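You operate a simulated robot arm through the tools that you are given. There is no shell and no other tool. Be economical: measure what you need, move in short steps, check, and stop when the job is done.

The job below is to be done with a simulated two-armed robot. You get a single attempt, and the scene is never put back.

## Task
The roaster has tripped. Uncover it, set 90 C and press reset once it reads under 95 C.
Fine: lay the lid on the bench meanwhile; cover it again at the end.

The check looks at the end state, three seconds after you hand in, the way a careful person would. Anything else that was tipped, shoved, dropped, spilled or broken makes it a failure. A push-on lid holds only when it is set on centred and level and pressed home; a screw cap is set on level and turned clockwise until tight.

## Robot
Two 7-joint arms with fingered hands on one trunk, on a base that drives. Base frame: it is fixed to the floor where the robot stands at the start and does not move with it; the origin is under the middle of the robot, x ahead of it, y to its left, z up; the surface under the hand at the start is at about z = 850. Units: mm, degrees, N and s.
The left shoulder is at the start at [42, 173, 1305], the right one opposite. With the tool pointing down near the work surface each hand reaches from about 100 to 720 mm from the robot's upright axis, wherever it stands, measured 20 degrees to its own side. Places, roughly: reset key [400, 0, 900]; roaster [500, 100, 1000]; roaster dial [400, 100, 900]; roaster switch [400, 0, 900]; top of the roasting bench [600, 200, 800]. Payload 3.5 kg a hand.
The TCP of each hand is the grasp point between the finger pads, 30 mm short of the fingertips. In the tool frame z runs along the fingers and y along their closing line. The gripper opens to 104 mm. The gripper's body begins 35 mm behind the TCP. The gripper is a hand of 3 fingers: y runs from the thumb to the fingers, the wrist lies at [-15, -104, -178] in the tool frame.
Orientation is that of the tool frame in the base frame, as [roll, pitch, yaw] about the fixed x, y, z axes, in that order (R = Rz(yaw) Ry(pitch) Rx(roll)). With the fingers straight down and the wrist toward the robot, the tool's x, y and z point along [0, 1, 0], [1, 0, 0] and [0, 0, -1] of the base frame.

## Interface
- The arms move only by the tool send_rows. It takes "left_targets", "right_targets" or both (then of equal length, played together; a hand with none holds still); each is a list that holds one entry, the list of rows, each a list of 6 numbers: the shift along the tool's x, y, z in mm, then the turn, a rotation vector about the tool's x, y, z in rad. In form: [[[dx, dy, dz, ax, ay, az], ...]]. A call has 1 to 8 rows; each row shifts and turns the commanded pose from where the row before left it, along the tool's axes as they then stand. A row lasts 0.2 s, in which the tool goes at most 50 mm and 8.6 degrees; a call with a longer step from one row to the next is refused whole. A pose out of reach is approached as far as the arm can. The call stops where the force on the tool passes 80 N (or 10 N more than at its start, if that is more) or the arm is blocked; 0.2 s more then pass. In this call time passes only in rows, and 0.2 s behind the last. The reply holds the time, the measured pose of the TCP, the force on the tool along the base axes, the opening and the grip force, in the units named above and with some noise, with the torque about the TCP (base axes, N m) and any sound that the robot's microphone picked up, and new pictures: "pictures" is both (left out), scene, wrist or none (wrist: the cameras of the hands that moved).
- Cameras (640 x 400 px; columns grow to the right, rows downward): "scene" is now at [121.8, 12.7, 1468.5]; the picture's right is [0.15, -0.99, 0.00], its down [-0.65, -0.10, -0.75] and it looks along [0.74, 0.11, -0.66] (base axes); focal length 214 px, centre (320, 200). "left" rides on the left gripper at [-64, -94, -117] in its tool frame; the picture's right is [-0.72, -0.33, 0.61], its down [0.64, -0.65, 0.40] and it looks along [0.27, 0.68, 0.68] (tool axes); focal length 238 px, centre (320, 200). "right" rides on the right gripper at [64, -94, -117] in its tool frame; the picture's right is [-0.72, 0.33, -0.61], its down [-0.64, -0.65, 0.40] and it looks along [-0.27, 0.68, 0.68] (tool axes); focal length 238 px, centre (320, 200). There is no depth. A picture from a camera that has moved, and an enlarged one, comes with that camera's place and axes in the base frame and with its lens.
- slide_trunk(by): slides the trunk up (or, below 0, down) by that many mm; the arms and the scene camera ride with it, the base frame stays. It gives what a move gives, with no picture.
- base_move(legs): drives the robot by 1 to 6 legs, each [ahead, left, turn to the left] in mm, mm and degrees, along the robot's own axes; the way and the turn of a leg run together, so that a leg with both is an arc; at most 1500 mm and 180 degrees a leg. The arms and the cameras ride along, it lands a little off, and it stops where it bumps. It gives what a move gives, and a new picture of the scene camera.
- curl_fingers(index, middle, thumb_bend, thumb_turn, hand): sets how far each is bent, from 0 (flat) to 1 (curled in); at 0.3 the hand is open as for a grip, at 0.7 the pads meet at the TCP. One left out holds its place. A second passes; each finger stops where it meets its share of the squeeze, and holds until it gets a number again. It is the only way to open and close the hand. It gives what a move gives, with no picture; readings hold the bend of each and the force on the fingers (four entries, about 0 where the hand has none), thumb and palm. thumb_turn goes from beside the hand (0) to across from the fingers (1), as for a grip.
- aim_head(pan, tilt): turns the head with the scene camera to pan (to the left, within 86 degrees either way) and tilt (down, from -29 to 69), counted from straight ahead of the robot. It gives what a move gives, and a new picture of the scene camera.
- zoom(camera, box): a new picture of the part [left, top, right, bottom] of that camera's present view, enlarged. No time passes.
- hand_in(): hands the job in; it is judged then, once.

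Work in short steps. Places have to be worked out from the pictures, the camera data and where the tool is seen: move nearer, look again, correct. Check each grasp and each placing, and mend what went wrong. You have 120 turns and 260 pictures in all, those below and enlarged ones among them. Open the grippers and draw the arms clear of the work before you hand the job in, unless the task says otherwise; then end with one line.

The tools are called after ">>>" as a command line: name --argument value ..., lists and objects as JSON in quotes. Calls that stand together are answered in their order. send_rows: Moves the arms, as the interface text tells. Its arguments: {"type":"object","properties":{"left_targets":{"type":"array"},"right_targets":{"type":"array"},"pictures":{"type":"string","enum":["both","scene","wrist","none"]}},"required":[]} The other tools are called the same way: slide_trunk (by) slides the trunk up or down; curl_fingers (index, middle, thumb_bend, thumb_turn, hand) moves the fingers one by one; base_move (legs) drives the base; aim_head (pan, tilt) turns the head that bears the scene camera; zoom (camera, box) takes an enlarged picture of a part of a camera's view; hand_in () hands the job in.

At the start:

```text
time_s: 0.0
left_eef_pos: [492.9, 243.6, 1338.6]
left_orientation: [-180.0, -0.1, 90.0]
left_contact_force: [0.3, 0.1, 0.0]
left_wrist_torque: [-0.02, -0.01, 0.0]
left_grip_width: 103.4
left_grasp_force: 0.1
left_shape: jaw
left_bend: [0.3, 0.3, 0.3, 0.98]
left_finger forces: [0.0, 0.1, 0.0, 0.0, 0.0, 0.0]
right_eef_pos: [529.8, -204.1, 1262.8]
right_orientation: [-179.9, 0.0, 89.9]
right_contact_force: [-0.6, -0.4, 0.4]
right_wrist_torque: [0.01, -0.02, -0.02]
right_grip_width: 103.5
right_grasp_force: 0.0
right_shape: jaw
right_bend: [0.3, 0.3, 0.3, 0.98]
right_finger forces: [0.0, 0.0, 0.1, 0.0, 0.0, 0.0]
trunk travel left (down, up): [-400.0, 354.0]
robot x, y, heading: [-2.9, -2.0, -0.0]
head pan, tilt: [8.5, 41.3]
```

scene: 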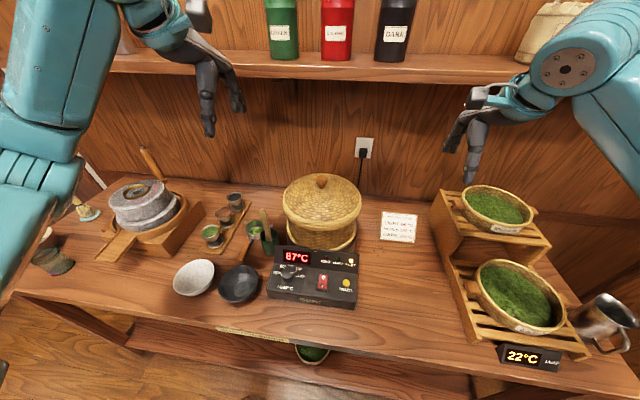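
right: 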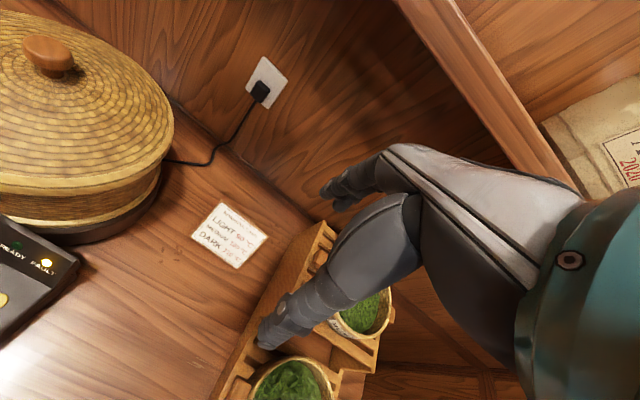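
left: 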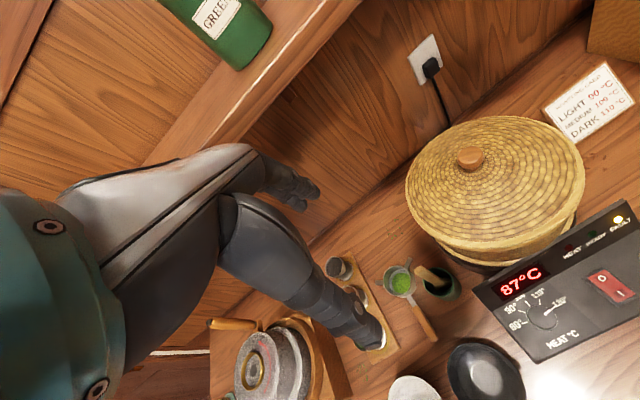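

The display reads 87 °C, with the fault lamp lit. I zoom in on the control panel and the roaster to see details.

>>> zoom --camera "scene" --box '[250, 160, 430, 320]'

>>> zoom --camera "left" --box '[460, 190, 640, 370]'

```text
2.50 times, centred on (340, 240) of scene
camera zoom: at [121.8, 12.7, 1468.5], right [0.15, -0.99, 0.0], down [-0.65, -0.1, -0.75], along [0.74, 0.11, -0.66], focal length 536 px, centre (270, 100)
```

zoom: 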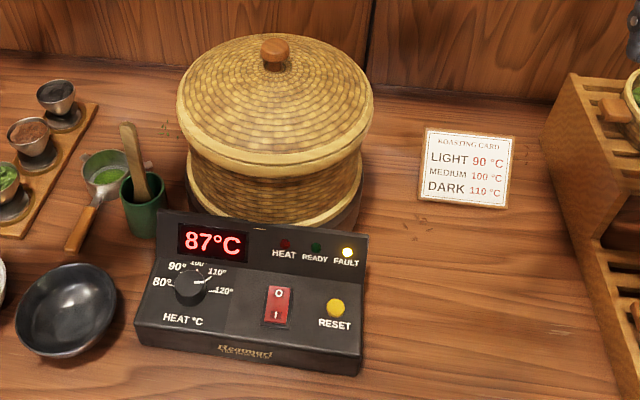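

```text
2.22 times, centred on (550, 280) of left
camera zoom: at [397.6, 179.3, 1455.8], right [-0.33, -0.72, -0.61], down [-0.65, 0.64, -0.4], along [0.68, 0.27, -0.68], focal length 530 px, centre (-191, 22)
```

zoom: 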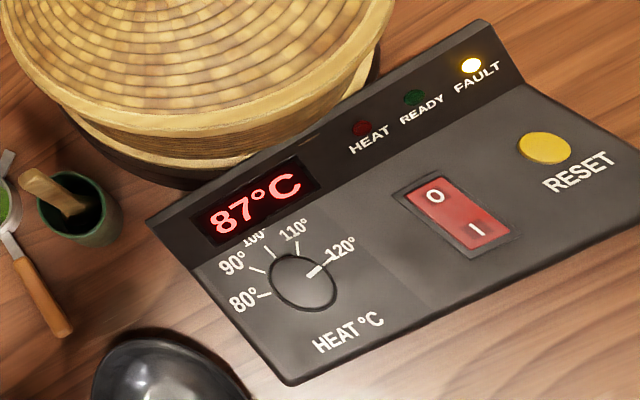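

The display shows 87 °C with the dial at about 120. By triangulation the lid knob is near [597, 78, 1120], the dial near [418, 146, 913] and the reset key near [420, -15, 910]. I bring the right hand over the knob, staying high.

>>> send_rows --right_targets '[[[36, 8, 0, 0, 0, 0], [36, 8, 0, 0, 0, 0], [36, 8, 6, 0, 0, 0], [36, 8, 6, 0, 0, 0], [36, 8, 6, 0, 0, 0], [34, 8, 6, 0, 0, 0], [34, 9, 9, 0, 0, 0], [34, 10, 10, 0, 0, 0]]]'

>>> zoom --camera "right" --box '[160, 100, 480, 400]'

>>> zoom --camera "left" --box '[380, 60, 640, 300]'

```text
time_s: 1.8
left_eef_pos: [491.7, 245.9, 1339.3]
left_orientation: [180.0, 0.1, 90.0]
left_contact_force: [0.7, -0.2, 0.3]
left_wrist_torque: [-0.02, 0.01, 0.0]
left_grip_width: 103.8
left_grasp_force: 0.0
left_shape: jaw
left_bend: [0.3, 0.3, 0.3, 0.98]
left_finger forces: [0.0, 0.0, 0.0, 0.0, 0.0, 0.1]
right_eef_pos: [595.8, 80.5, 1219.1]
right_orientation: [-180.0, 0.0, 89.9]
right_contact_force: [0.4, 0.4, -0.5]
right_wrist_torque: [0.0, -0.01, -0.02]
right_grip_width: 103.5
right_grasp_force: 0.1
right_shape: jaw
right_bend: [0.3, 0.3, 0.3, 0.98]
right_finger forces: [0.0, 0.1, 0.0, 0.0, 0.0, 0.0]
trunk travel left (down, up): [-400.0, 354.0]
robot x, y, heading: [0.4, 2.7, -0.1]
head pan, tilt: [8.5, 41.3]
camera scene: at [121.6, 14.1, 1468.5], right [0.15, -0.99, 0.0], down [-0.65, -0.1, -0.75], along [0.74, 0.11, -0.66], focal length 214 px, centre (320, 200)
camera right: at [502.6, 144.4, 1335.0], right [0.33, -0.72, 0.61], down [-0.65, -0.64, -0.4], along [0.68, -0.27, -0.68], focal length 238 px, centre (320, 200)
```

scene: 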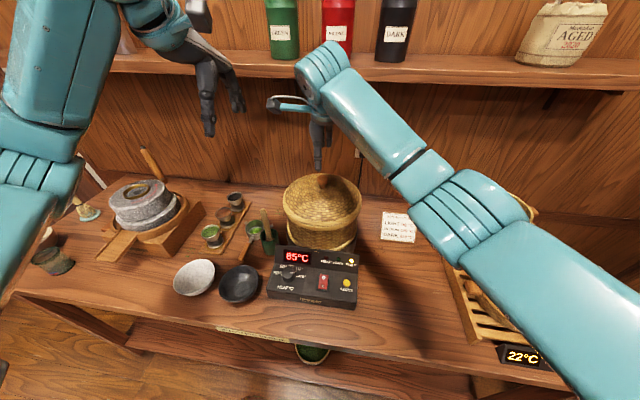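
right: 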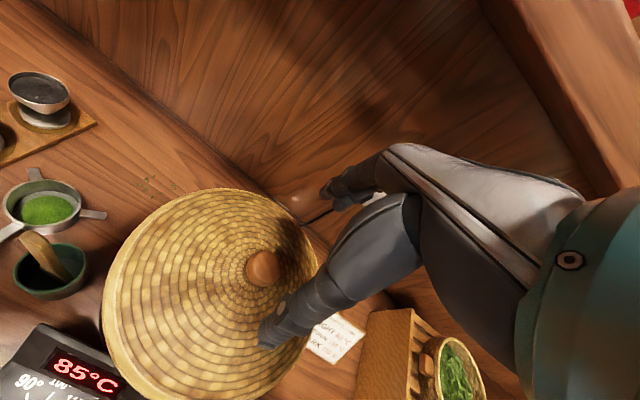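

```text
1.33 times, centred on (320, 250) of right
camera zoom: at [502.6, 144.4, 1335.0], right [0.33, -0.72, 0.61], down [-0.65, -0.64, -0.4], along [0.68, -0.27, -0.68], focal length 318 px, centre (320, 133)
```

zoom: 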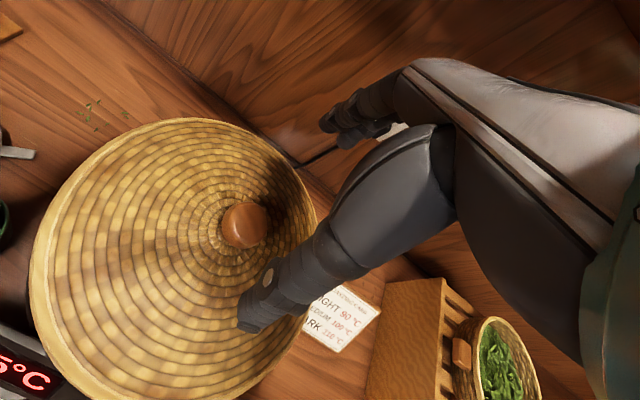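

```text
1.67 times, centred on (510, 180) of left
camera zoom: at [397.4, 180.6, 1455.7], right [-0.33, -0.72, -0.61], down [-0.65, 0.64, -0.4], along [0.68, 0.27, -0.68], focal length 397 px, centre (3, 233)
```

zoom: 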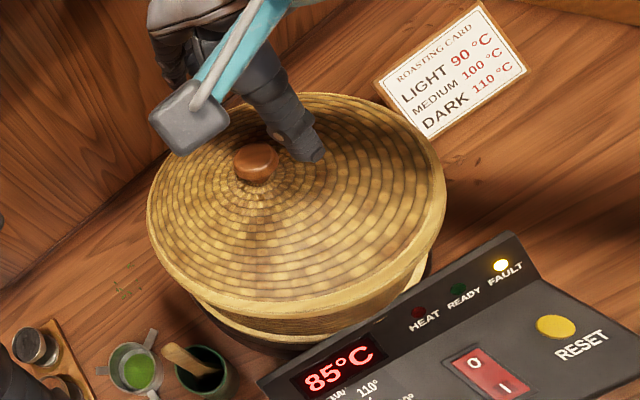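

The knob lines up under the TCP at about [598, 79]. I descend to z ≈ 1140 and look.

>>> send_rows --right_targets '[[[0, 2, 20, 0, 0, 0], [0, 0, 20, 0, 0, 0], [0, 0, 20, 0, 0, 0], [0, 0, 18, 0, 0, 0]]]' --pictures "wrist"

>>> zoom --camera "left" --box '[420, 80, 560, 200]'

>>> zoom --camera "scene" --box '[260, 110, 400, 240]'

```text
time_s: 2.8
left_eef_pos: [492.5, 243.6, 1339.5]
left_orientation: [-180.0, 0.0, 90.1]
left_contact_force: [0.5, 0.3, -0.4]
left_wrist_torque: [0.0, 0.01, 0.04]
left_grip_width: 103.9
left_grasp_force: 0.1
left_shape: jaw
left_bend: [0.3, 0.3, 0.3, 0.98]
left_finger forces: [0.0, 0.1, 0.0, 0.0, 0.1, 0.0]
right_eef_pos: [598.8, 78.0, 1142.3]
right_orientation: [-179.9, 0.0, 89.9]
right_contact_force: [-0.6, -0.3, 0.5]
right_wrist_torque: [-0.01, -0.02, -0.02]
right_grip_width: 103.6
right_grasp_force: 0.1
right_shape: jaw
right_bend: [0.3, 0.3, 0.3, 0.98]
right_finger forces: [0.0, 0.0, 0.1, 0.0, 0.0, 0.1]
trunk travel left (down, up): [-400.0, 354.0]
robot x, y, heading: [2.9, -0.3, 0.0]
head pan, tilt: [8.5, 41.3]
camera right: at [504.4, 143.5, 1258.1], right [0.33, -0.72, 0.61], down [-0.65, -0.64, -0.4], along [0.68, -0.27, -0.68], focal length 238 px, centre (320, 200)
```

right: 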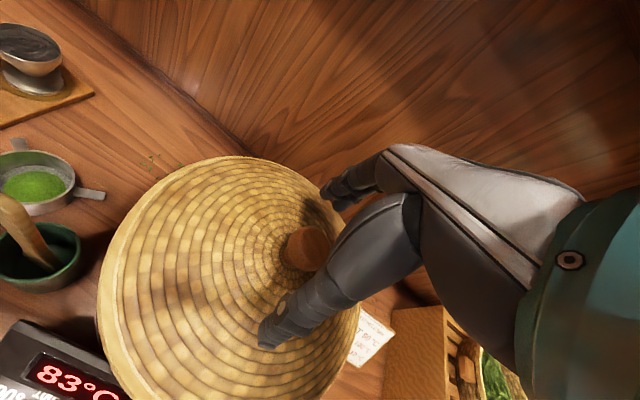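

```text
3.33 times, centred on (490, 140) of left
camera zoom: at [397.7, 179.3, 1455.8], right [-0.33, -0.72, -0.61], down [-0.65, 0.64, -0.4], along [0.68, 0.27, -0.68], focal length 794 px, centre (-247, 400)
```

zoom: 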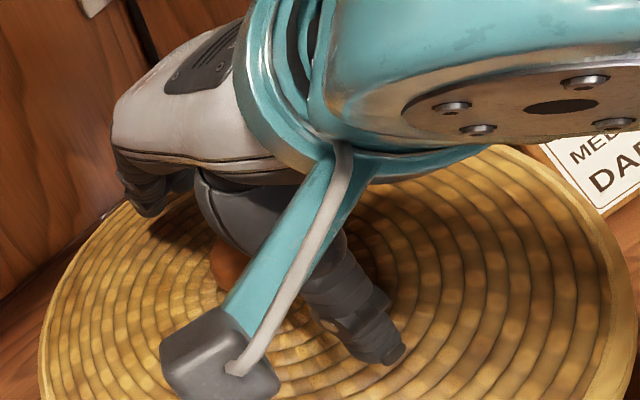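

```text
3.08 times, centred on (330, 175) of scene
camera zoom: at [121.8, 12.8, 1468.5], right [0.15, -0.99, 0.0], down [-0.65, -0.1, -0.75], along [0.74, 0.11, -0.66], focal length 660 px, centre (289, 277)
```

zoom: 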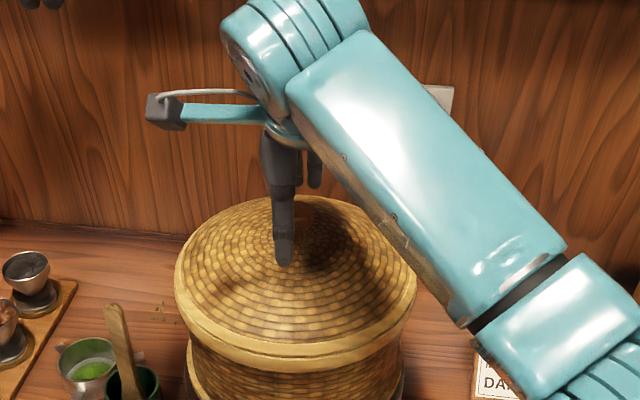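

The knob lies between thumb and fingers, at about x = 602. I lower gently to z ≈ 1117.

>>> send_rows --right_targets '[[[0, 3, 8, 0, 0, 0], [0, 0, 8, 0, 0, 0], [0, 0, 8, 0, 0, 0]]]' --pictures "wrist"

>>> zoom --camera "right" --box '[220, 140, 420, 380]'

```text
time_s: 3.6
left_eef_pos: [492.0, 244.6, 1338.0]
left_orientation: [180.0, -0.1, 90.0]
left_contact_force: [0.7, 0.1, 0.3]
left_wrist_torque: [0.0, 0.02, -0.03]
left_grip_width: 103.6
left_grasp_force: 0.0
left_shape: jaw
left_bend: [0.3, 0.3, 0.3, 0.98]
left_finger forces: [0.0, 0.0, 0.0, 0.0, 0.0, 0.1]
right_eef_pos: [601.4, 78.0, 1116.7]
right_orientation: [-179.9, 0.0, 90.0]
right_contact_force: [0.0, 0.3, -0.8]
right_wrist_torque: [-0.03, 0.02, -0.03]
right_grip_width: 103.8
right_grasp_force: 0.1
right_shape: jaw
right_bend: [0.3, 0.3, 0.3, 0.98]
right_finger forces: [0.0, 0.1, 0.1, 0.1, 0.0, 0.1]
trunk travel left (down, up): [-400.0, 354.0]
robot x, y, heading: [1.0, -5.6, 0.0]
head pan, tilt: [8.5, 41.3]
camera right: at [507.2, 142.9, 1233.0], right [0.33, -0.72, 0.61], down [-0.65, -0.64, -0.4], along [0.68, -0.27, -0.68], focal length 238 px, centre (320, 200)
```

right: 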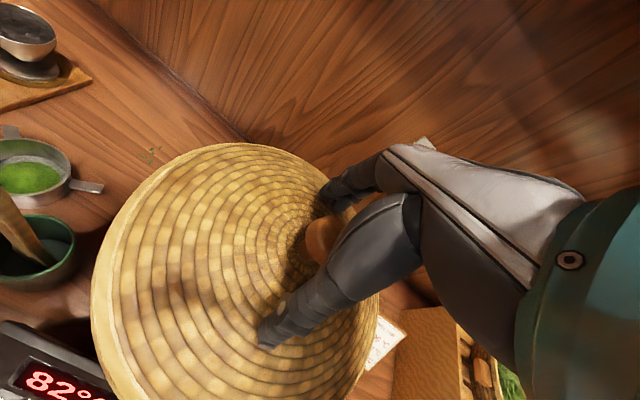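

```text
1.67 times, centred on (320, 260) of right
camera zoom: at [507.2, 142.9, 1233.0], right [0.33, -0.72, 0.61], down [-0.65, -0.64, -0.4], along [0.68, -0.27, -0.68], focal length 397 px, centre (320, 100)
```

zoom: 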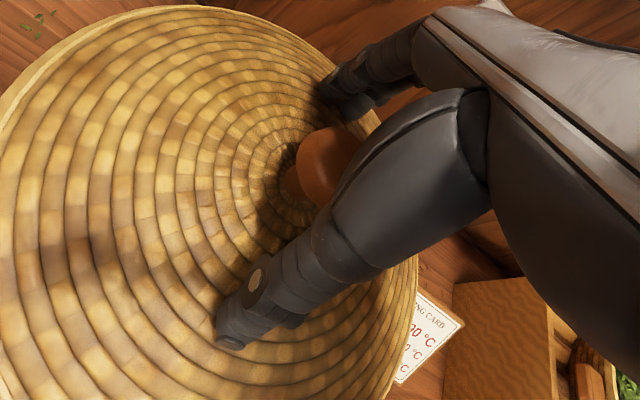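

The knob is at about [604, 78], its centre slightly below the TCP. I go down 6 mm more and then close.

>>> send_rows --right_targets '[[[0, 2, 6, 0, 0, 0]]]' --pictures "none"

>>> curl_fingers --hand "right" --index 0.7 --middle 0.7 --thumb_bend 0.7

>>> zoom --camera "right" --box '[220, 140, 420, 380]'

```text
time_s: 4.0
left_eef_pos: [490.5, 242.3, 1340.1]
left_orientation: [179.8, 0.0, 89.9]
left_contact_force: [-0.3, 0.2, 0.6]
left_wrist_torque: [0.03, 0.04, 0.0]
left_grip_width: 103.6
left_grasp_force: 0.1
left_shape: jaw
left_bend: [0.3, 0.3, 0.3, 0.98]
left_finger forces: [0.0, 0.0, 0.0, 0.0, 0.0, 0.0]
right_eef_pos: [602.3, 78.4, 1114.3]
right_orientation: [179.6, 0.0, 90.0]
right_contact_force: [0.0, -0.4, 12.5]
right_wrist_torque: [-0.07, -0.28, -0.01]
right_grip_width: 103.8
right_grasp_force: 0.0
right_shape: jaw
right_bend: [0.3, 0.3, 0.29, 0.98]
right_finger forces: [0.4, 7.9, 0.0, 0.1, 3.9, 0.1]
trunk travel left (down, up): [-400.0, 354.0]
robot x, y, heading: [-2.4, -2.1, 0.0]
head pan, tilt: [8.5, 41.3]
```

```text
time_s: 5.0
left_eef_pos: [488.1, 242.5, 1341.3]
left_orientation: [179.9, 0.0, 90.0]
left_contact_force: [0.7, -0.1, -0.6]
left_wrist_torque: [-0.03, 0.02, 0.01]
left_grip_width: 103.5
left_grasp_force: 0.1
left_shape: jaw
left_bend: [0.3, 0.3, 0.3, 0.98]
left_finger forces: [0.0, 0.1, 0.0, 0.0, 0.0, 0.0]
right_eef_pos: [601.1, 78.1, 1118.9]
right_orientation: [179.3, -0.3, 90.1]
right_contact_force: [-5.7, -2.4, 37.2]
right_wrist_torque: [-0.08, -0.14, 0.0]
right_grip_width: 82.8
right_grasp_force: 22.0
right_shape: fingers
right_bend: [0.39, 0.34, 0.48, 0.97]
right_finger forces: [10.5, 12.0, 0.1, 0.1, 20.9, 0.0]
trunk travel left (down, up): [-400.0, 354.0]
robot x, y, heading: [0.6, 0.2, -0.1]
head pan, tilt: [8.5, 41.3]
```

```text
1.67 times, centred on (320, 260) of right
camera zoom: at [505.3, 142.8, 1233.1], right [0.32, -0.72, 0.62], down [-0.65, -0.64, -0.41], along [0.69, -0.27, -0.67], focal length 397 px, centre (320, 100)
```

zoom: 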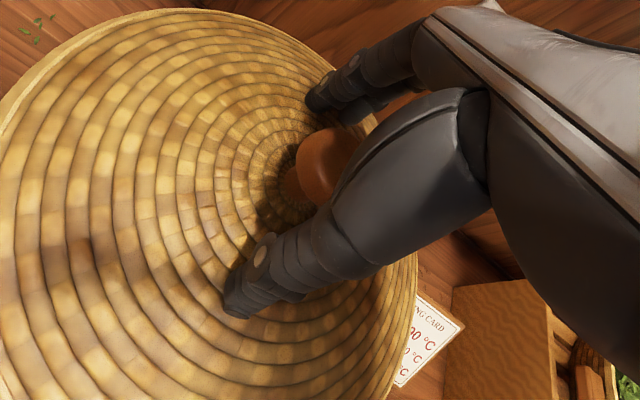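

The fingertips jammed on the lid's dome while closing. I lift about 12 mm and close again with the tips just above the dome.

>>> send_rows --right_targets '[[[0, 1, -8, 0, 0, 0], [0, 0, -6, 0, 0, 0]]]' --pictures "none"

>>> curl_fingers --hand "right" --index 0.7 --middle 0.7 --thumb_bend 0.7

>>> zoom --camera "right" --box '[220, 140, 420, 380]'

```text
time_s: 5.6
left_eef_pos: [490.9, 243.4, 1339.5]
left_orientation: [179.8, 0.0, 90.0]
left_contact_force: [-0.1, -0.9, -0.4]
left_wrist_torque: [0.01, 0.02, 0.0]
left_grip_width: 103.6
left_grasp_force: 0.0
left_shape: jaw
left_bend: [0.3, 0.3, 0.3, 0.98]
left_finger forces: [0.0, 0.1, 0.0, 0.1, 0.1, 0.0]
right_eef_pos: [602.0, 78.2, 1124.5]
right_orientation: [-179.8, 0.1, 90.0]
right_contact_force: [-7.2, 0.5, 12.5]
right_wrist_torque: [0.02, 0.49, 0.03]
right_grip_width: 52.3
right_grasp_force: 7.5
right_shape: fingers
right_bend: [0.49, 0.42, 0.6, 0.97]
right_finger forces: [2.8, 0.3, 0.1, 0.0, 12.6, 0.0]
trunk travel left (down, up): [-400.0, 354.0]
robot x, y, heading: [-0.5, 2.1, 0.3]
head pan, tilt: [8.5, 41.3]
```

```text
time_s: 6.6
left_eef_pos: [491.0, 243.5, 1339.4]
left_orientation: [179.9, 0.0, 90.1]
left_contact_force: [-0.6, -0.2, 0.7]
left_wrist_torque: [0.0, -0.01, 0.03]
left_grip_width: 103.8
left_grasp_force: 0.1
left_shape: jaw
left_bend: [0.3, 0.3, 0.3, 0.98]
left_finger forces: [0.0, 0.0, 0.1, 0.0, 0.1, 0.1]
right_eef_pos: [604.0, 79.0, 1127.6]
right_orientation: [179.7, -0.1, 90.1]
right_contact_force: [5.5, -0.1, 22.1]
right_wrist_torque: [-0.22, -1.0, 0.17]
right_grip_width: 21.9
right_grasp_force: 21.7
right_shape: fingers
right_bend: [0.66, 0.54, 0.61, 0.97]
right_finger forces: [4.6, 26.6, 0.0, 0.1, 12.8, 0.1]
trunk travel left (down, up): [-400.0, 354.0]
robot x, y, heading: [2.4, -0.5, 0.1]
head pan, tilt: [8.5, 41.3]
```

```text
1.67 times, centred on (320, 260) of right
camera zoom: at [509.4, 142.8, 1243.1], right [0.32, -0.72, 0.61], down [-0.65, -0.64, -0.41], along [0.69, -0.27, -0.67], focal length 397 px, centre (320, 100)
```

zoom: 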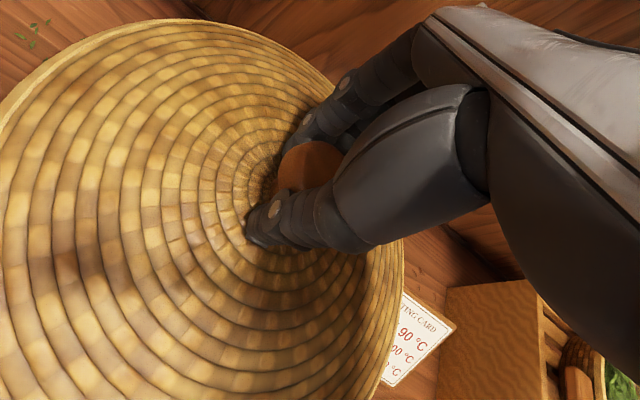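

Index is bent more than middle, so the knob may be off to one side. I look closer.

>>> zoom --camera "right" --box '[280, 160, 370, 250]'

>>> zoom --camera "left" --box '[430, 80, 530, 180]'

```text
4.44 times, centred on (325, 205) of right
camera zoom: at [509.4, 142.8, 1243.1], right [0.32, -0.72, 0.61], down [-0.65, -0.64, -0.41], along [0.69, -0.27, -0.67], focal length 1059 px, centre (298, 178)
```

zoom: 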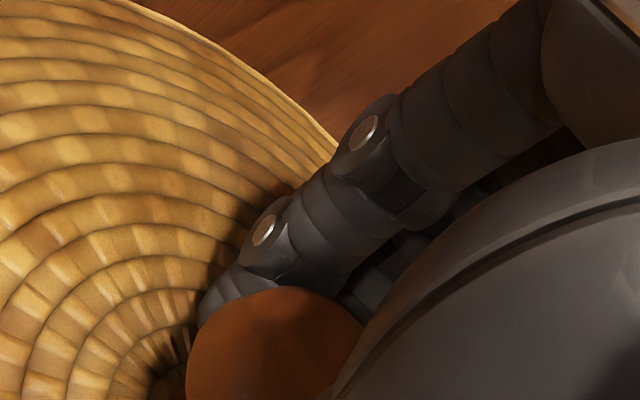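

```text
4.00 times, centred on (480, 130) of left
camera zoom: at [396.2, 179.0, 1456.4], right [-0.33, -0.72, -0.61], down [-0.65, 0.64, -0.4], along [0.68, 0.27, -0.68], focal length 953 px, centre (-320, 480)
```

zoom: 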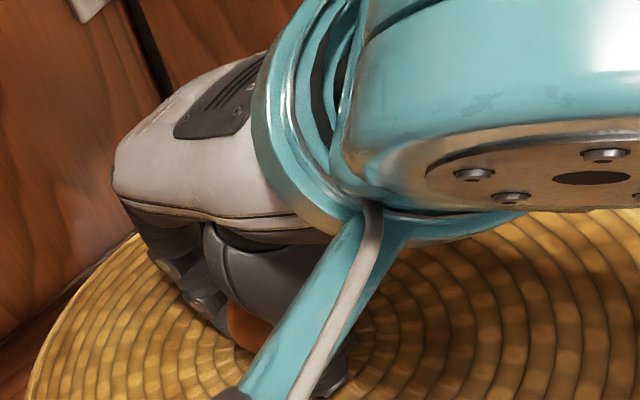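

The grip is close, but there is 22 N of upward push from the tips on the dome. I raise 5 mm and reclose to even out the grip.

>>> send_rows --right_targets '[[[0, 0, -5, 0, 0, 0]]]' --pictures "none"

>>> curl_fingers --hand "right" --index 0.75 --middle 0.75 --thumb_bend 0.75

>>> zoom --camera "right" --box '[220, 140, 420, 380]'

```text
time_s: 7.0
left_eef_pos: [492.2, 242.9, 1338.8]
left_orientation: [180.0, 0.0, 90.1]
left_contact_force: [0.2, 0.1, -0.3]
left_wrist_torque: [0.0, 0.0, 0.01]
left_grip_width: 103.8
left_grasp_force: 0.0
left_shape: jaw
left_bend: [0.3, 0.3, 0.3, 0.98]
left_finger forces: [0.0, 0.1, 0.0, 0.0, 0.0, 0.0]
right_eef_pos: [604.4, 78.1, 1127.6]
right_orientation: [-179.7, 0.1, 90.0]
right_contact_force: [3.9, 1.1, 8.0]
right_wrist_torque: [-0.11, -0.84, 0.11]
right_grip_width: 22.1
right_grasp_force: 17.0
right_shape: fingers
right_bend: [0.66, 0.55, 0.61, 0.97]
right_finger forces: [4.9, 19.1, 0.0, 0.0, 11.2, 0.0]
trunk travel left (down, up): [-400.0, 354.0]
robot x, y, heading: [4.2, -5.1, 0.4]
head pan, tilt: [8.5, 41.3]
```

```text
time_s: 8.0
left_eef_pos: [492.5, 244.0, 1338.9]
left_orientation: [179.9, 0.0, 90.0]
left_contact_force: [-1.2, 0.4, 0.1]
left_wrist_torque: [0.02, -0.03, 0.0]
left_grip_width: 103.5
left_grasp_force: 0.2
left_shape: jaw
left_bend: [0.3, 0.3, 0.3, 0.98]
left_finger forces: [0.0, 0.0, 0.0, 0.1, 0.0, 0.0]
right_eef_pos: [603.5, 79.3, 1130.4]
right_orientation: [180.0, 0.0, 90.0]
right_contact_force: [-2.3, -0.6, 4.5]
right_wrist_torque: [0.06, 0.78, 0.05]
right_grip_width: 18.9
right_grasp_force: 31.6
right_shape: fingers
right_bend: [0.73, 0.73, 0.64, 0.97]
right_finger forces: [13.9, 9.3, 0.1, 0.1, 40.6, 0.1]
trunk travel left (down, up): [-400.0, 354.0]
robot x, y, heading: [-1.6, -1.3, 0.1]
head pan, tilt: [8.5, 41.3]
```

```text
1.67 times, centred on (320, 260) of right
camera zoom: at [509.9, 143.0, 1245.7], right [0.33, -0.72, 0.61], down [-0.65, -0.64, -0.4], along [0.68, -0.27, -0.68], focal length 397 px, centre (320, 100)
```

zoom: 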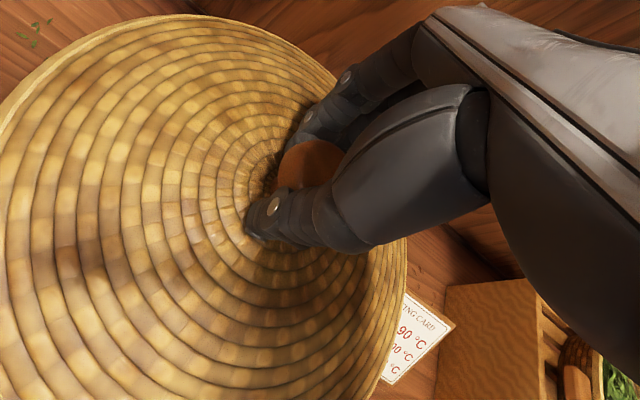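

Now the grip is balanced: index and middle are both at 0.73 and the grip force is 32 N. I lift gently.

>>> send_rows --right_targets '[[[0, 0, -6, 0, 0, 0], [0, 0, -6, 0, 0, 0], [0, 0, -8, 0, 0, 0], [0, 0, -10, 0, 0, 0]]]' --pictures "both"

```text
time_s: 9.0
left_eef_pos: [492.1, 243.3, 1338.3]
left_orientation: [180.0, 0.0, 90.1]
left_contact_force: [-0.2, -0.1, 0.7]
left_wrist_torque: [0.01, 0.04, 0.01]
left_grip_width: 103.4
left_grasp_force: 0.1
left_shape: jaw
left_bend: [0.3, 0.3, 0.3, 0.98]
left_finger forces: [0.0, 0.0, 0.0, 0.0, 0.0, 0.0]
right_eef_pos: [603.7, 78.5, 1159.4]
right_orientation: [-179.8, 0.0, 89.9]
right_contact_force: [0.5, 0.0, -1.9]
right_wrist_torque: [0.02, -0.03, 0.01]
right_grip_width: 16.9
right_grasp_force: 22.2
right_shape: fingers
right_bend: [0.74, 0.73, 0.64, 0.96]
right_finger forces: [15.7, 6.3, 0.0, 0.0, 22.6, 0.0]
trunk travel left (down, up): [-400.0, 354.0]
robot x, y, heading: [0.1, 4.3, 0.2]
head pan, tilt: [8.5, 41.3]
camera scene: at [121.8, 12.8, 1468.4], right [0.15, -0.99, 0.0], down [-0.65, -0.1, -0.75], along [0.74, 0.11, -0.66], focal length 214 px, centre (320, 200)
camera right: at [511.5, 143.7, 1275.7], right [0.33, -0.72, 0.61], down [-0.65, -0.64, -0.4], along [0.68, -0.27, -0.68], focal length 238 px, centre (320, 200)
```

scene: 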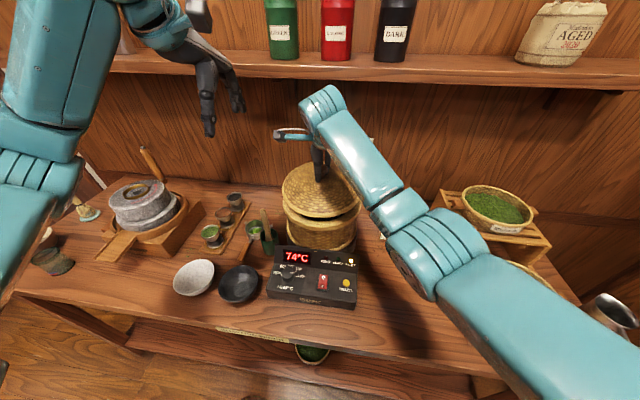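
right: 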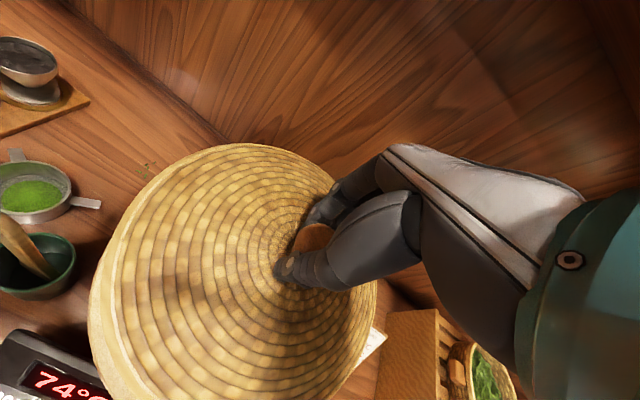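

The lid is coming up with the hand. I lift it about 75 mm further to see its skirt and the level.

>>> send_rows --right_targets '[[[0, 0, -15, 0, 0, 0], [0, 0, -20, 0, 0, 0], [0, 0, -20, 0, 0, 0], [0, 0, -20, 0, 0, 0]]]' --pictures "none"

>>> zoom --camera "scene" --box '[250, 110, 390, 270]'

>>> zoom --camera "left" --box '[360, 60, 640, 340]'

```text
time_s: 10.0
left_eef_pos: [492.1, 244.2, 1338.1]
left_orientation: [-180.0, 0.0, 90.0]
left_contact_force: [0.5, 0.1, 0.4]
left_wrist_torque: [-0.01, -0.02, 0.03]
left_grip_width: 103.9
left_grasp_force: 0.1
left_shape: jaw
left_bend: [0.3, 0.3, 0.3, 0.98]
left_finger forces: [0.1, 0.0, 0.0, 0.0, 0.0, 0.1]
right_eef_pos: [605.0, 78.3, 1233.3]
right_orientation: [-179.8, -0.1, 89.9]
right_contact_force: [-0.8, -0.7, -1.0]
right_wrist_torque: [0.0, 0.03, -0.01]
right_grip_width: 16.9
right_grasp_force: 22.1
right_shape: fingers
right_bend: [0.74, 0.73, 0.64, 0.96]
right_finger forces: [15.9, 6.3, 0.0, 0.0, 22.1, 0.0]
trunk travel left (down, up): [-400.0, 354.0]
robot x, y, heading: [-0.7, -1.1, 0.1]
head pan, tilt: [8.5, 41.3]
```

```text
2.50 times, centred on (320, 190) of scene
camera zoom: at [121.7, 12.8, 1468.5], right [0.15, -0.99, 0.0], down [-0.65, -0.1, -0.75], along [0.74, 0.11, -0.66], focal length 536 px, centre (320, 225)
```

zoom: 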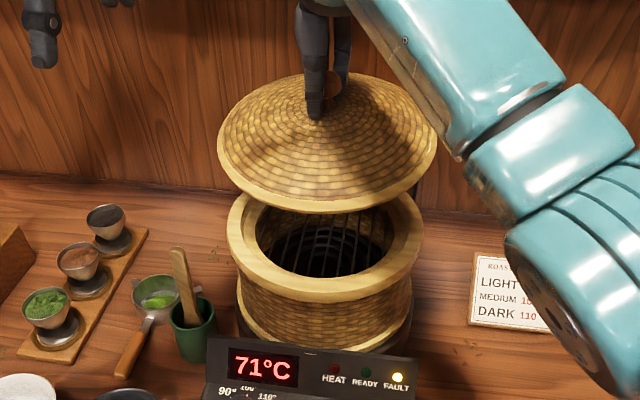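

```text
1.43 times, centred on (500, 200) of left
camera zoom: at [397.5, 179.3, 1455.9], right [-0.33, -0.72, -0.61], down [-0.65, 0.64, -0.4], along [0.68, 0.27, -0.68], focal length 340 px, centre (63, 200)
```

zoom: 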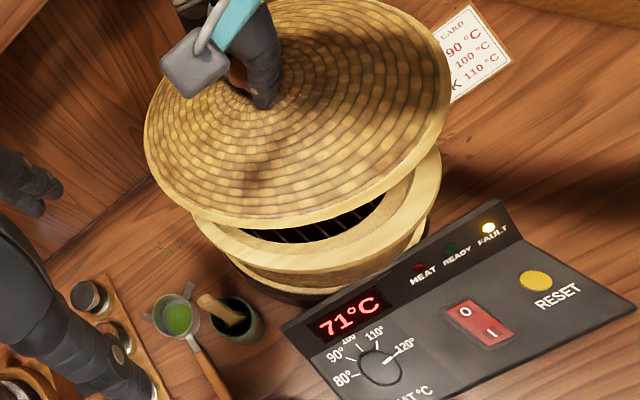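

The roaster is open, the lid is held level, and the lid rim is about 79 mm below the TCP. I carry it to the clear bench area around [480, -205].

>>> send_rows --right_targets '[[[-25, -10, 0, 0, 0, 0], [-37, -16, 0, 0, 0, 0], [-37, -17, 0, 0, 0, 0], [-37, -17, 0, 0, 0, 0], [-37, -17, 0, 0, 0, 0], [-37, -17, 0, 0, 0, 0], [-37, -17, 0, 0, 0, 0], [-36, -14, 0, 0, 0, 0]]]' --pictures "both"

```text
time_s: 11.8
left_eef_pos: [491.7, 241.9, 1339.0]
left_orientation: [-180.0, 0.0, 90.0]
left_contact_force: [0.2, -0.2, -0.3]
left_wrist_torque: [-0.01, -0.02, -0.01]
left_grip_width: 103.8
left_grasp_force: 0.0
left_shape: jaw
left_bend: [0.3, 0.3, 0.3, 0.98]
left_finger forces: [0.0, 0.0, 0.1, 0.0, 0.0, 0.1]
right_eef_pos: [482.6, -206.8, 1236.8]
right_orientation: [-179.9, 0.0, 89.9]
right_contact_force: [0.7, 0.7, -1.1]
right_wrist_torque: [0.02, 0.01, -0.04]
right_grip_width: 16.5
right_grasp_force: 22.0
right_shape: fingers
right_bend: [0.74, 0.73, 0.64, 0.96]
right_finger forces: [16.7, 6.2, 0.1, 0.1, 20.7, 0.0]
trunk travel left (down, up): [-400.0, 354.0]
robot x, y, heading: [-1.7, 2.3, 0.2]
head pan, tilt: [8.5, 41.3]
camera scene: at [121.5, 11.7, 1468.5], right [0.15, -0.99, 0.0], down [-0.65, -0.1, -0.75], along [0.74, 0.11, -0.66], focal length 214 px, centre (320, 200)
camera right: at [387.9, -142.4, 1352.5], right [0.33, -0.72, 0.61], down [-0.65, -0.64, -0.4], along [0.68, -0.27, -0.68], focal length 238 px, centre (320, 200)
```

scene: 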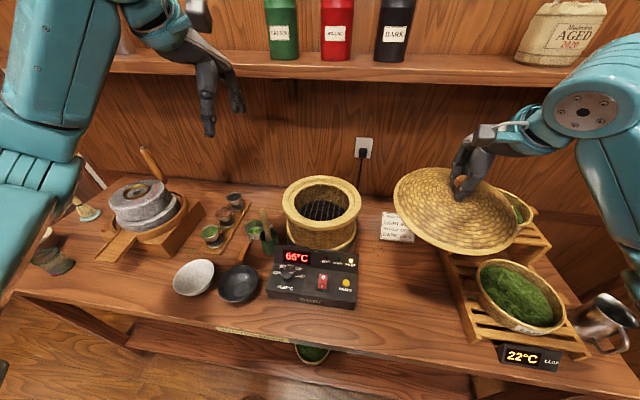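
right: 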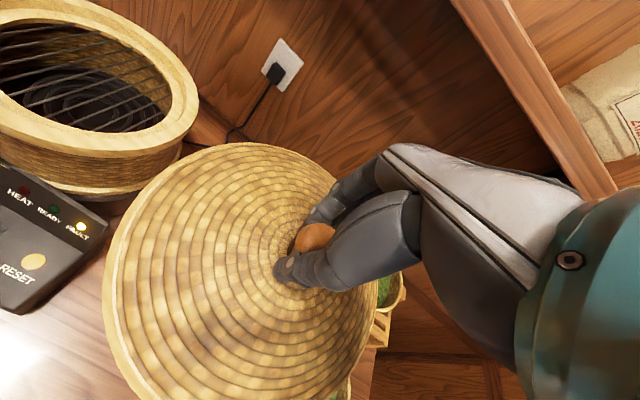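

The rack's left side is at about y = -355 and the panel's edge at about y = -50, so I aim at [456, -196]. I lower to about z = 1010 and look.

>>> send_rows --right_targets '[[[5, -13, 15, 0, 0, 0], [6, -13, 30, 0, 0, 0], [0, 0, 30, 0, 0, 0], [0, 0, 30, 0, 0, 0], [0, 0, 30, 0, 0, 0], [0, 0, 30, 0, 0, 0], [0, 0, 30, 0, 0, 0], [0, 0, 30, 0, 0, 0]]]' --pictures "both"

>>> zoom --camera "scene" --box '[340, 180, 540, 380]'

```text
time_s: 13.6
left_eef_pos: [491.3, 244.0, 1339.3]
left_orientation: [179.9, -0.1, 90.0]
left_contact_force: [-0.4, 0.0, 0.6]
left_wrist_torque: [0.04, -0.04, 0.0]
left_grip_width: 103.7
left_grasp_force: 0.1
left_shape: jaw
left_bend: [0.3, 0.3, 0.3, 0.98]
left_finger forces: [0.0, 0.1, 0.0, 0.0, 0.1, 0.1]
right_eef_pos: [454.2, -195.0, 1011.3]
right_orientation: [180.0, 0.0, 90.0]
right_contact_force: [0.9, 0.3, -1.8]
right_wrist_torque: [-0.01, 0.0, 0.0]
right_grip_width: 16.7
right_grasp_force: 21.6
right_shape: fingers
right_bend: [0.74, 0.74, 0.64, 0.96]
right_finger forces: [16.7, 6.2, 0.1, 0.1, 20.8, 0.0]
trunk travel left (down, up): [-400.0, 354.0]
robot x, y, heading: [-1.9, -2.8, -0.1]
head pan, tilt: [8.5, 41.3]
camera scene: at [121.9, 12.6, 1468.4], right [0.15, -0.99, 0.0], down [-0.65, -0.1, -0.75], along [0.74, 0.11, -0.66], focal length 214 px, centre (320, 200)
camera right: at [360.0, -129.3, 1126.5], right [0.33, -0.72, 0.61], down [-0.65, -0.64, -0.4], along [0.68, -0.27, -0.68], focal length 238 px, centre (320, 200)
```

scene: 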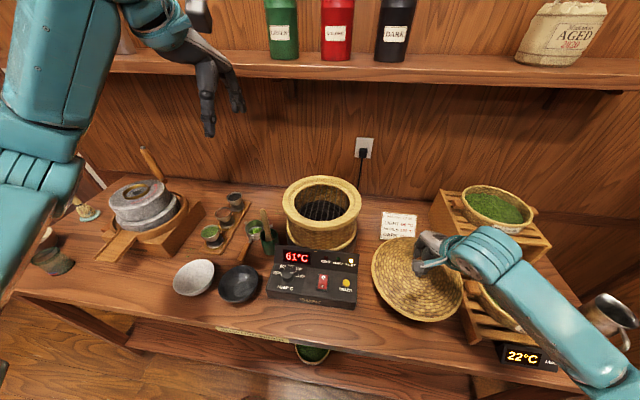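
right: 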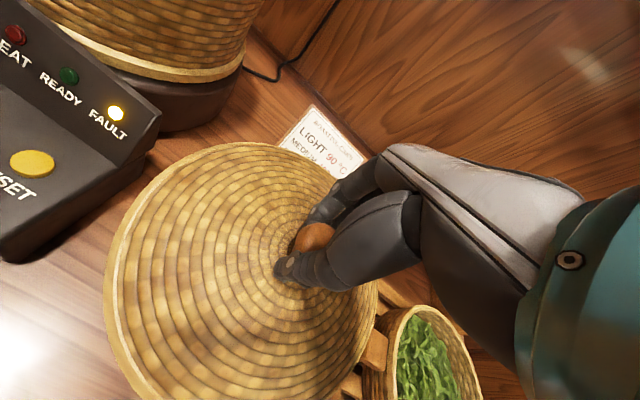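

```text
2.00 times, centred on (440, 280) of scene
camera zoom: at [121.9, 12.6, 1468.4], right [0.15, -0.99, 0.0], down [-0.65, -0.1, -0.75], along [0.74, 0.11, -0.66], focal length 429 px, centre (80, 40)
```

zoom: 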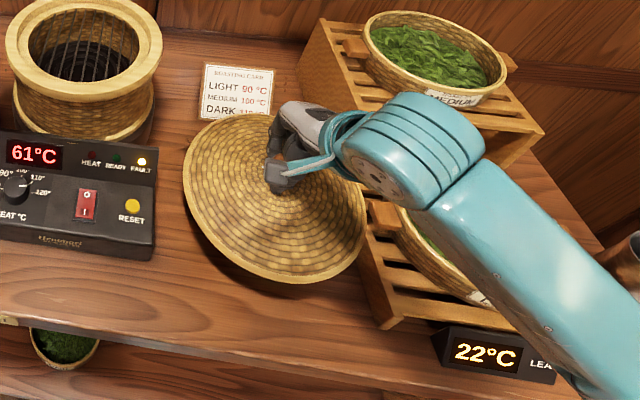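

The rack's left edge is at about y = -325, so I shift 8 mm left for an even gap and lower to about 945.

>>> send_rows --right_targets '[[[8, 0, 16, 0, 0, 0], [0, 0, 20, 0, 0, 0], [0, 0, 15, 0, 0, 0], [0, 0, 12, 0, 0, 0]]]' --pictures "none"

>>> zoom --camera "scene" --box '[340, 180, 540, 380]'

>>> zoom --camera "right" --box '[0, 0, 640, 400]'

```text
time_s: 14.6
left_eef_pos: [491.3, 243.8, 1338.8]
left_orientation: [180.0, 0.1, 90.0]
left_contact_force: [0.1, 0.0, 0.1]
left_wrist_torque: [0.03, -0.01, -0.01]
left_grip_width: 103.9
left_grasp_force: 0.1
left_shape: jaw
left_bend: [0.3, 0.3, 0.3, 0.98]
left_finger forces: [0.1, 0.1, 0.1, 0.1, 0.0, 0.1]
right_eef_pos: [453.4, -186.0, 947.9]
right_orientation: [179.9, 0.0, 90.1]
right_contact_force: [0.0, -0.7, -2.3]
right_wrist_torque: [0.02, 0.02, -0.01]
right_grip_width: 16.4
right_grasp_force: 22.4
right_shape: fingers
right_bend: [0.74, 0.74, 0.64, 0.96]
right_finger forces: [16.9, 6.2, 0.1, 0.0, 20.8, 0.0]
trunk travel left (down, up): [-400.0, 354.0]
robot x, y, heading: [2.2, -1.8, 0.2]
head pan, tilt: [8.5, 41.3]
```

```text
2.00 times, centred on (440, 280) of scene
camera zoom: at [121.9, 12.6, 1468.5], right [0.15, -0.99, 0.0], down [-0.65, -0.1, -0.75], along [0.74, 0.11, -0.66], focal length 429 px, centre (80, 40)
```

zoom: 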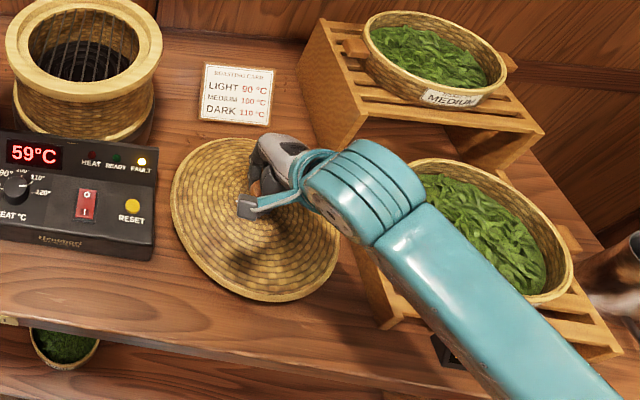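

```text
1.00 times, centred on (320, 200) of right (not enlarged: the box is as wide or as high as the picture)
camera zoom: at [359.3, -121.0, 1063.7], right [0.33, -0.72, 0.61], down [-0.65, -0.64, -0.4], along [0.68, -0.27, -0.68], focal length 238 px, centre (320, 200)
```

zoom: 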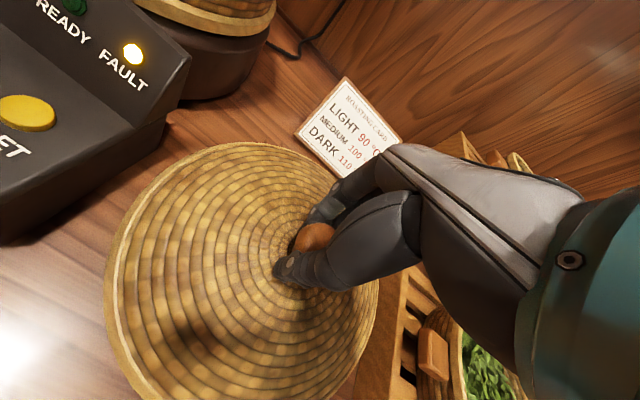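

The gaps on both sides look good. I keep lowering in small steps, watching the force.

>>> send_rows --right_targets '[[[0, 0, 4, 0, 0, 0], [0, 0, 4, 0, 0, 0], [0, 0, 4, 0, 0, 0]]]' --pictures "none"

>>> send_rows --right_targets '[[[0, 0, 3, 0, 0, 0], [0, 0, 3, 0, 0, 0]]]' --pictures "none"

```text
time_s: 15.4
left_eef_pos: [493.1, 242.9, 1339.4]
left_orientation: [-180.0, 0.1, 90.1]
left_contact_force: [0.0, 0.0, 0.2]
left_wrist_torque: [0.01, -0.03, -0.02]
left_grip_width: 103.1
left_grasp_force: 0.1
left_shape: jaw
left_bend: [0.3, 0.3, 0.3, 0.98]
left_finger forces: [0.1, 0.1, 0.0, 0.1, 0.0, 0.0]
right_eef_pos: [453.8, -186.0, 935.8]
right_orientation: [-180.0, 0.0, 89.9]
right_contact_force: [-0.2, -0.5, -2.5]
right_wrist_torque: [0.0, 0.0, -0.02]
right_grip_width: 16.0
right_grasp_force: 22.2
right_shape: fingers
right_bend: [0.74, 0.74, 0.64, 0.96]
right_finger forces: [17.0, 6.2, 0.0, 0.0, 20.8, 0.1]
trunk travel left (down, up): [-400.0, 354.0]
robot x, y, heading: [-3.7, 1.8, -0.0]
head pan, tilt: [8.5, 41.3]
```

```text
time_s: 16.0
left_eef_pos: [492.0, 244.3, 1339.4]
left_orientation: [-180.0, 0.0, 90.0]
left_contact_force: [0.7, -0.5, -0.4]
left_wrist_torque: [-0.01, -0.02, -0.02]
left_grip_width: 103.5
left_grasp_force: 0.1
left_shape: jaw
left_bend: [0.3, 0.3, 0.3, 0.98]
left_finger forces: [0.0, 0.0, 0.0, 0.0, 0.1, 0.1]
right_eef_pos: [455.3, -185.8, 931.4]
right_orientation: [179.8, 0.0, 90.0]
right_contact_force: [2.4, -0.2, 7.7]
right_wrist_torque: [0.1, 0.83, -0.02]
right_grip_width: 16.9
right_grasp_force: 30.7
right_shape: fingers
right_bend: [0.74, 0.73, 0.65, 0.96]
right_finger forces: [17.2, 9.7, 0.0, 0.0, 34.6, 0.0]
trunk travel left (down, up): [-400.0, 354.0]
robot x, y, heading: [-0.9, 1.0, -0.0]
head pan, tilt: [8.5, 41.3]
```

The lid has landed at TCP z ≈ 931 (8 N). I keep it lightly gripped while it lies on the bench, so that it can go back with the same grip. Next I look closely at the dial and panel with both cameras.

>>> zoom --camera "left" --box '[490, 260, 590, 350]'

>>> zoom --camera "scene" --box '[260, 240, 360, 310]'

```text
4.44 times, centred on (540, 305) of left
camera zoom: at [397.5, 179.6, 1456.0], right [-0.33, -0.72, -0.61], down [-0.65, 0.64, -0.4], along [0.68, 0.27, -0.68], focal length 1059 px, centre (-658, -267)
```

zoom: 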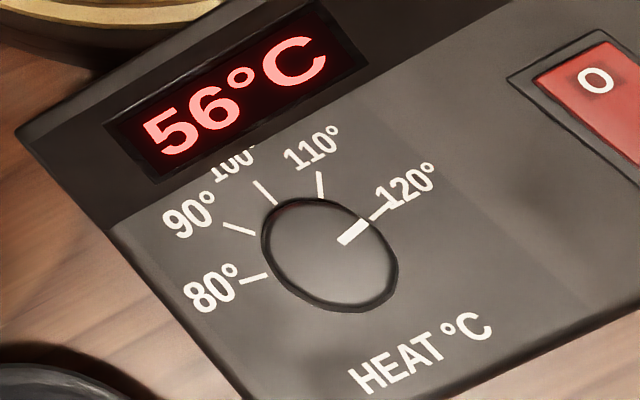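

```text
5.71 times, centred on (310, 275) of scene
camera zoom: at [121.7, 13.0, 1468.6], right [0.15, -0.99, 0.0], down [-0.65, -0.1, -0.75], along [0.74, 0.11, -0.66], focal length 1226 px, centre (377, -229)
```

zoom: 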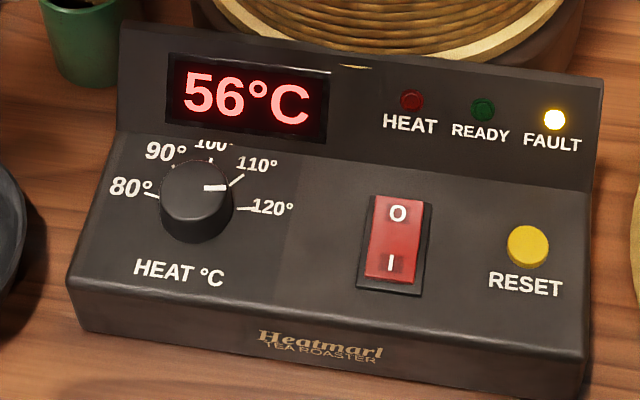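

The marks are 45° apart, with 80 pointing to +y, 100 to +x and 120 to -y. The knob is about 36 mm wide, 20 mm tall and centred near [420, 147]. It needs about 130° counter-clockwise. I bring the left hand above the dial first.

>>> send_rows --left_targets '[[[-12, -9, 28, 0, 0, 0], [-12, -9, 30, 0, 0, 0], [-12, -9, 30, 0, 0, 0], [-12, -9, 30, 0, 0, 0], [-12, -9, 30, 0, 0, 0], [-12, -9, 30, 0, 0, 0], [-12, -9, 30, 0, 0, 0], [-12, -9, 30, 0, 0, 0]]]' --pictures "none"

>>> send_rows --left_targets '[[[0, 0, 0, 0, 0, 0.14], [0, 0, 0, 0, 0, 0.14], [0, 0, 0, 0, 0, 0.14], [0, 0, 0, 0, 0, 0.14], [0, 0, 0, 0, 0, 0.14], [0, 0, 0, 0, 0, 0.14], [0, 0, 0, 0, 0, 0.14], [0, 0, 0, 0, 0, 0.14]]]' --pictures "both"

```text
time_s: 17.8
left_eef_pos: [419.8, 147.6, 1099.6]
left_orientation: [180.0, 0.0, 90.0]
left_contact_force: [-0.3, -0.1, 0.3]
left_wrist_torque: [0.03, 0.01, 0.01]
left_grip_width: 103.3
left_grasp_force: 0.1
left_shape: jaw
left_bend: [0.3, 0.3, 0.3, 0.98]
left_finger forces: [0.0, 0.0, 0.1, 0.0, 0.0, 0.0]
right_eef_pos: [453.1, -184.8, 930.2]
right_orientation: [-179.9, 0.1, 90.0]
right_contact_force: [-0.7, 0.4, 6.2]
right_wrist_torque: [0.13, 0.95, 0.0]
right_grip_width: 17.2
right_grasp_force: 30.4
right_shape: fingers
right_bend: [0.73, 0.73, 0.65, 0.96]
right_finger forces: [16.9, 10.1, 0.0, 0.0, 34.5, 0.0]
trunk travel left (down, up): [-400.0, 354.0]
robot x, y, heading: [0.4, 2.6, -0.0]
head pan, tilt: [8.5, 41.3]
```

```text
time_s: 19.6
left_eef_pos: [420.1, 147.1, 1101.3]
left_orientation: [179.7, 0.0, 25.6]
left_contact_force: [0.5, 0.0, -0.3]
left_wrist_torque: [0.02, -0.01, 0.04]
left_grip_width: 103.4
left_grasp_force: 0.0
left_shape: jaw
left_bend: [0.3, 0.3, 0.3, 0.98]
left_finger forces: [0.0, 0.0, 0.1, 0.0, 0.0, 0.1]
right_eef_pos: [452.8, -185.9, 930.3]
right_orientation: [179.9, 0.0, 90.0]
right_contact_force: [-0.9, 0.3, 5.0]
right_wrist_torque: [0.07, 0.88, -0.02]
right_grip_width: 17.8
right_grasp_force: 30.1
right_shape: fingers
right_bend: [0.73, 0.73, 0.65, 0.96]
right_finger forces: [16.3, 9.8, 0.1, 0.1, 33.3, 0.0]
trunk travel left (down, up): [-400.0, 354.0]
robot x, y, heading: [-2.1, -0.3, -0.2]
head pan, tilt: [8.5, 41.3]
camera scene: at [121.4, 13.0, 1468.5], right [0.15, -0.99, 0.0], down [-0.65, -0.1, -0.75], along [0.74, 0.11, -0.66], focal length 214 px, centre (320, 200)
camera left: at [321.1, 204.2, 1217.5], right [-0.79, -0.02, -0.61], down [0.29, 0.87, -0.4], along [0.54, -0.5, -0.68], focal length 238 px, centre (320, 200)
```

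scene: 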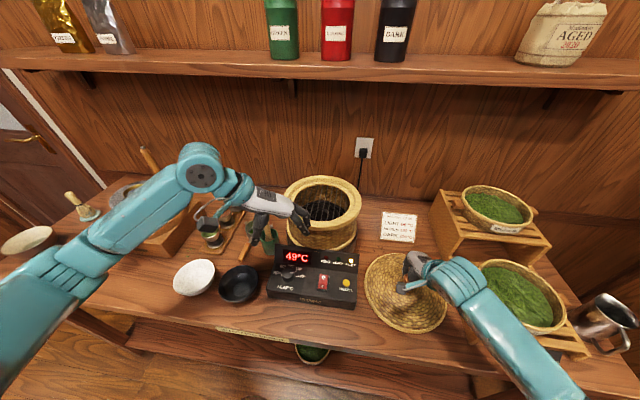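
left: 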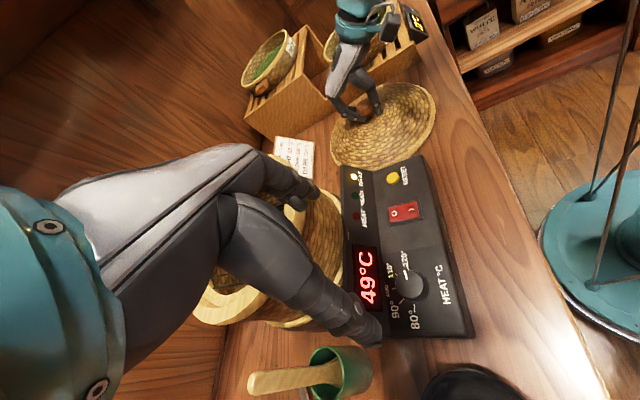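

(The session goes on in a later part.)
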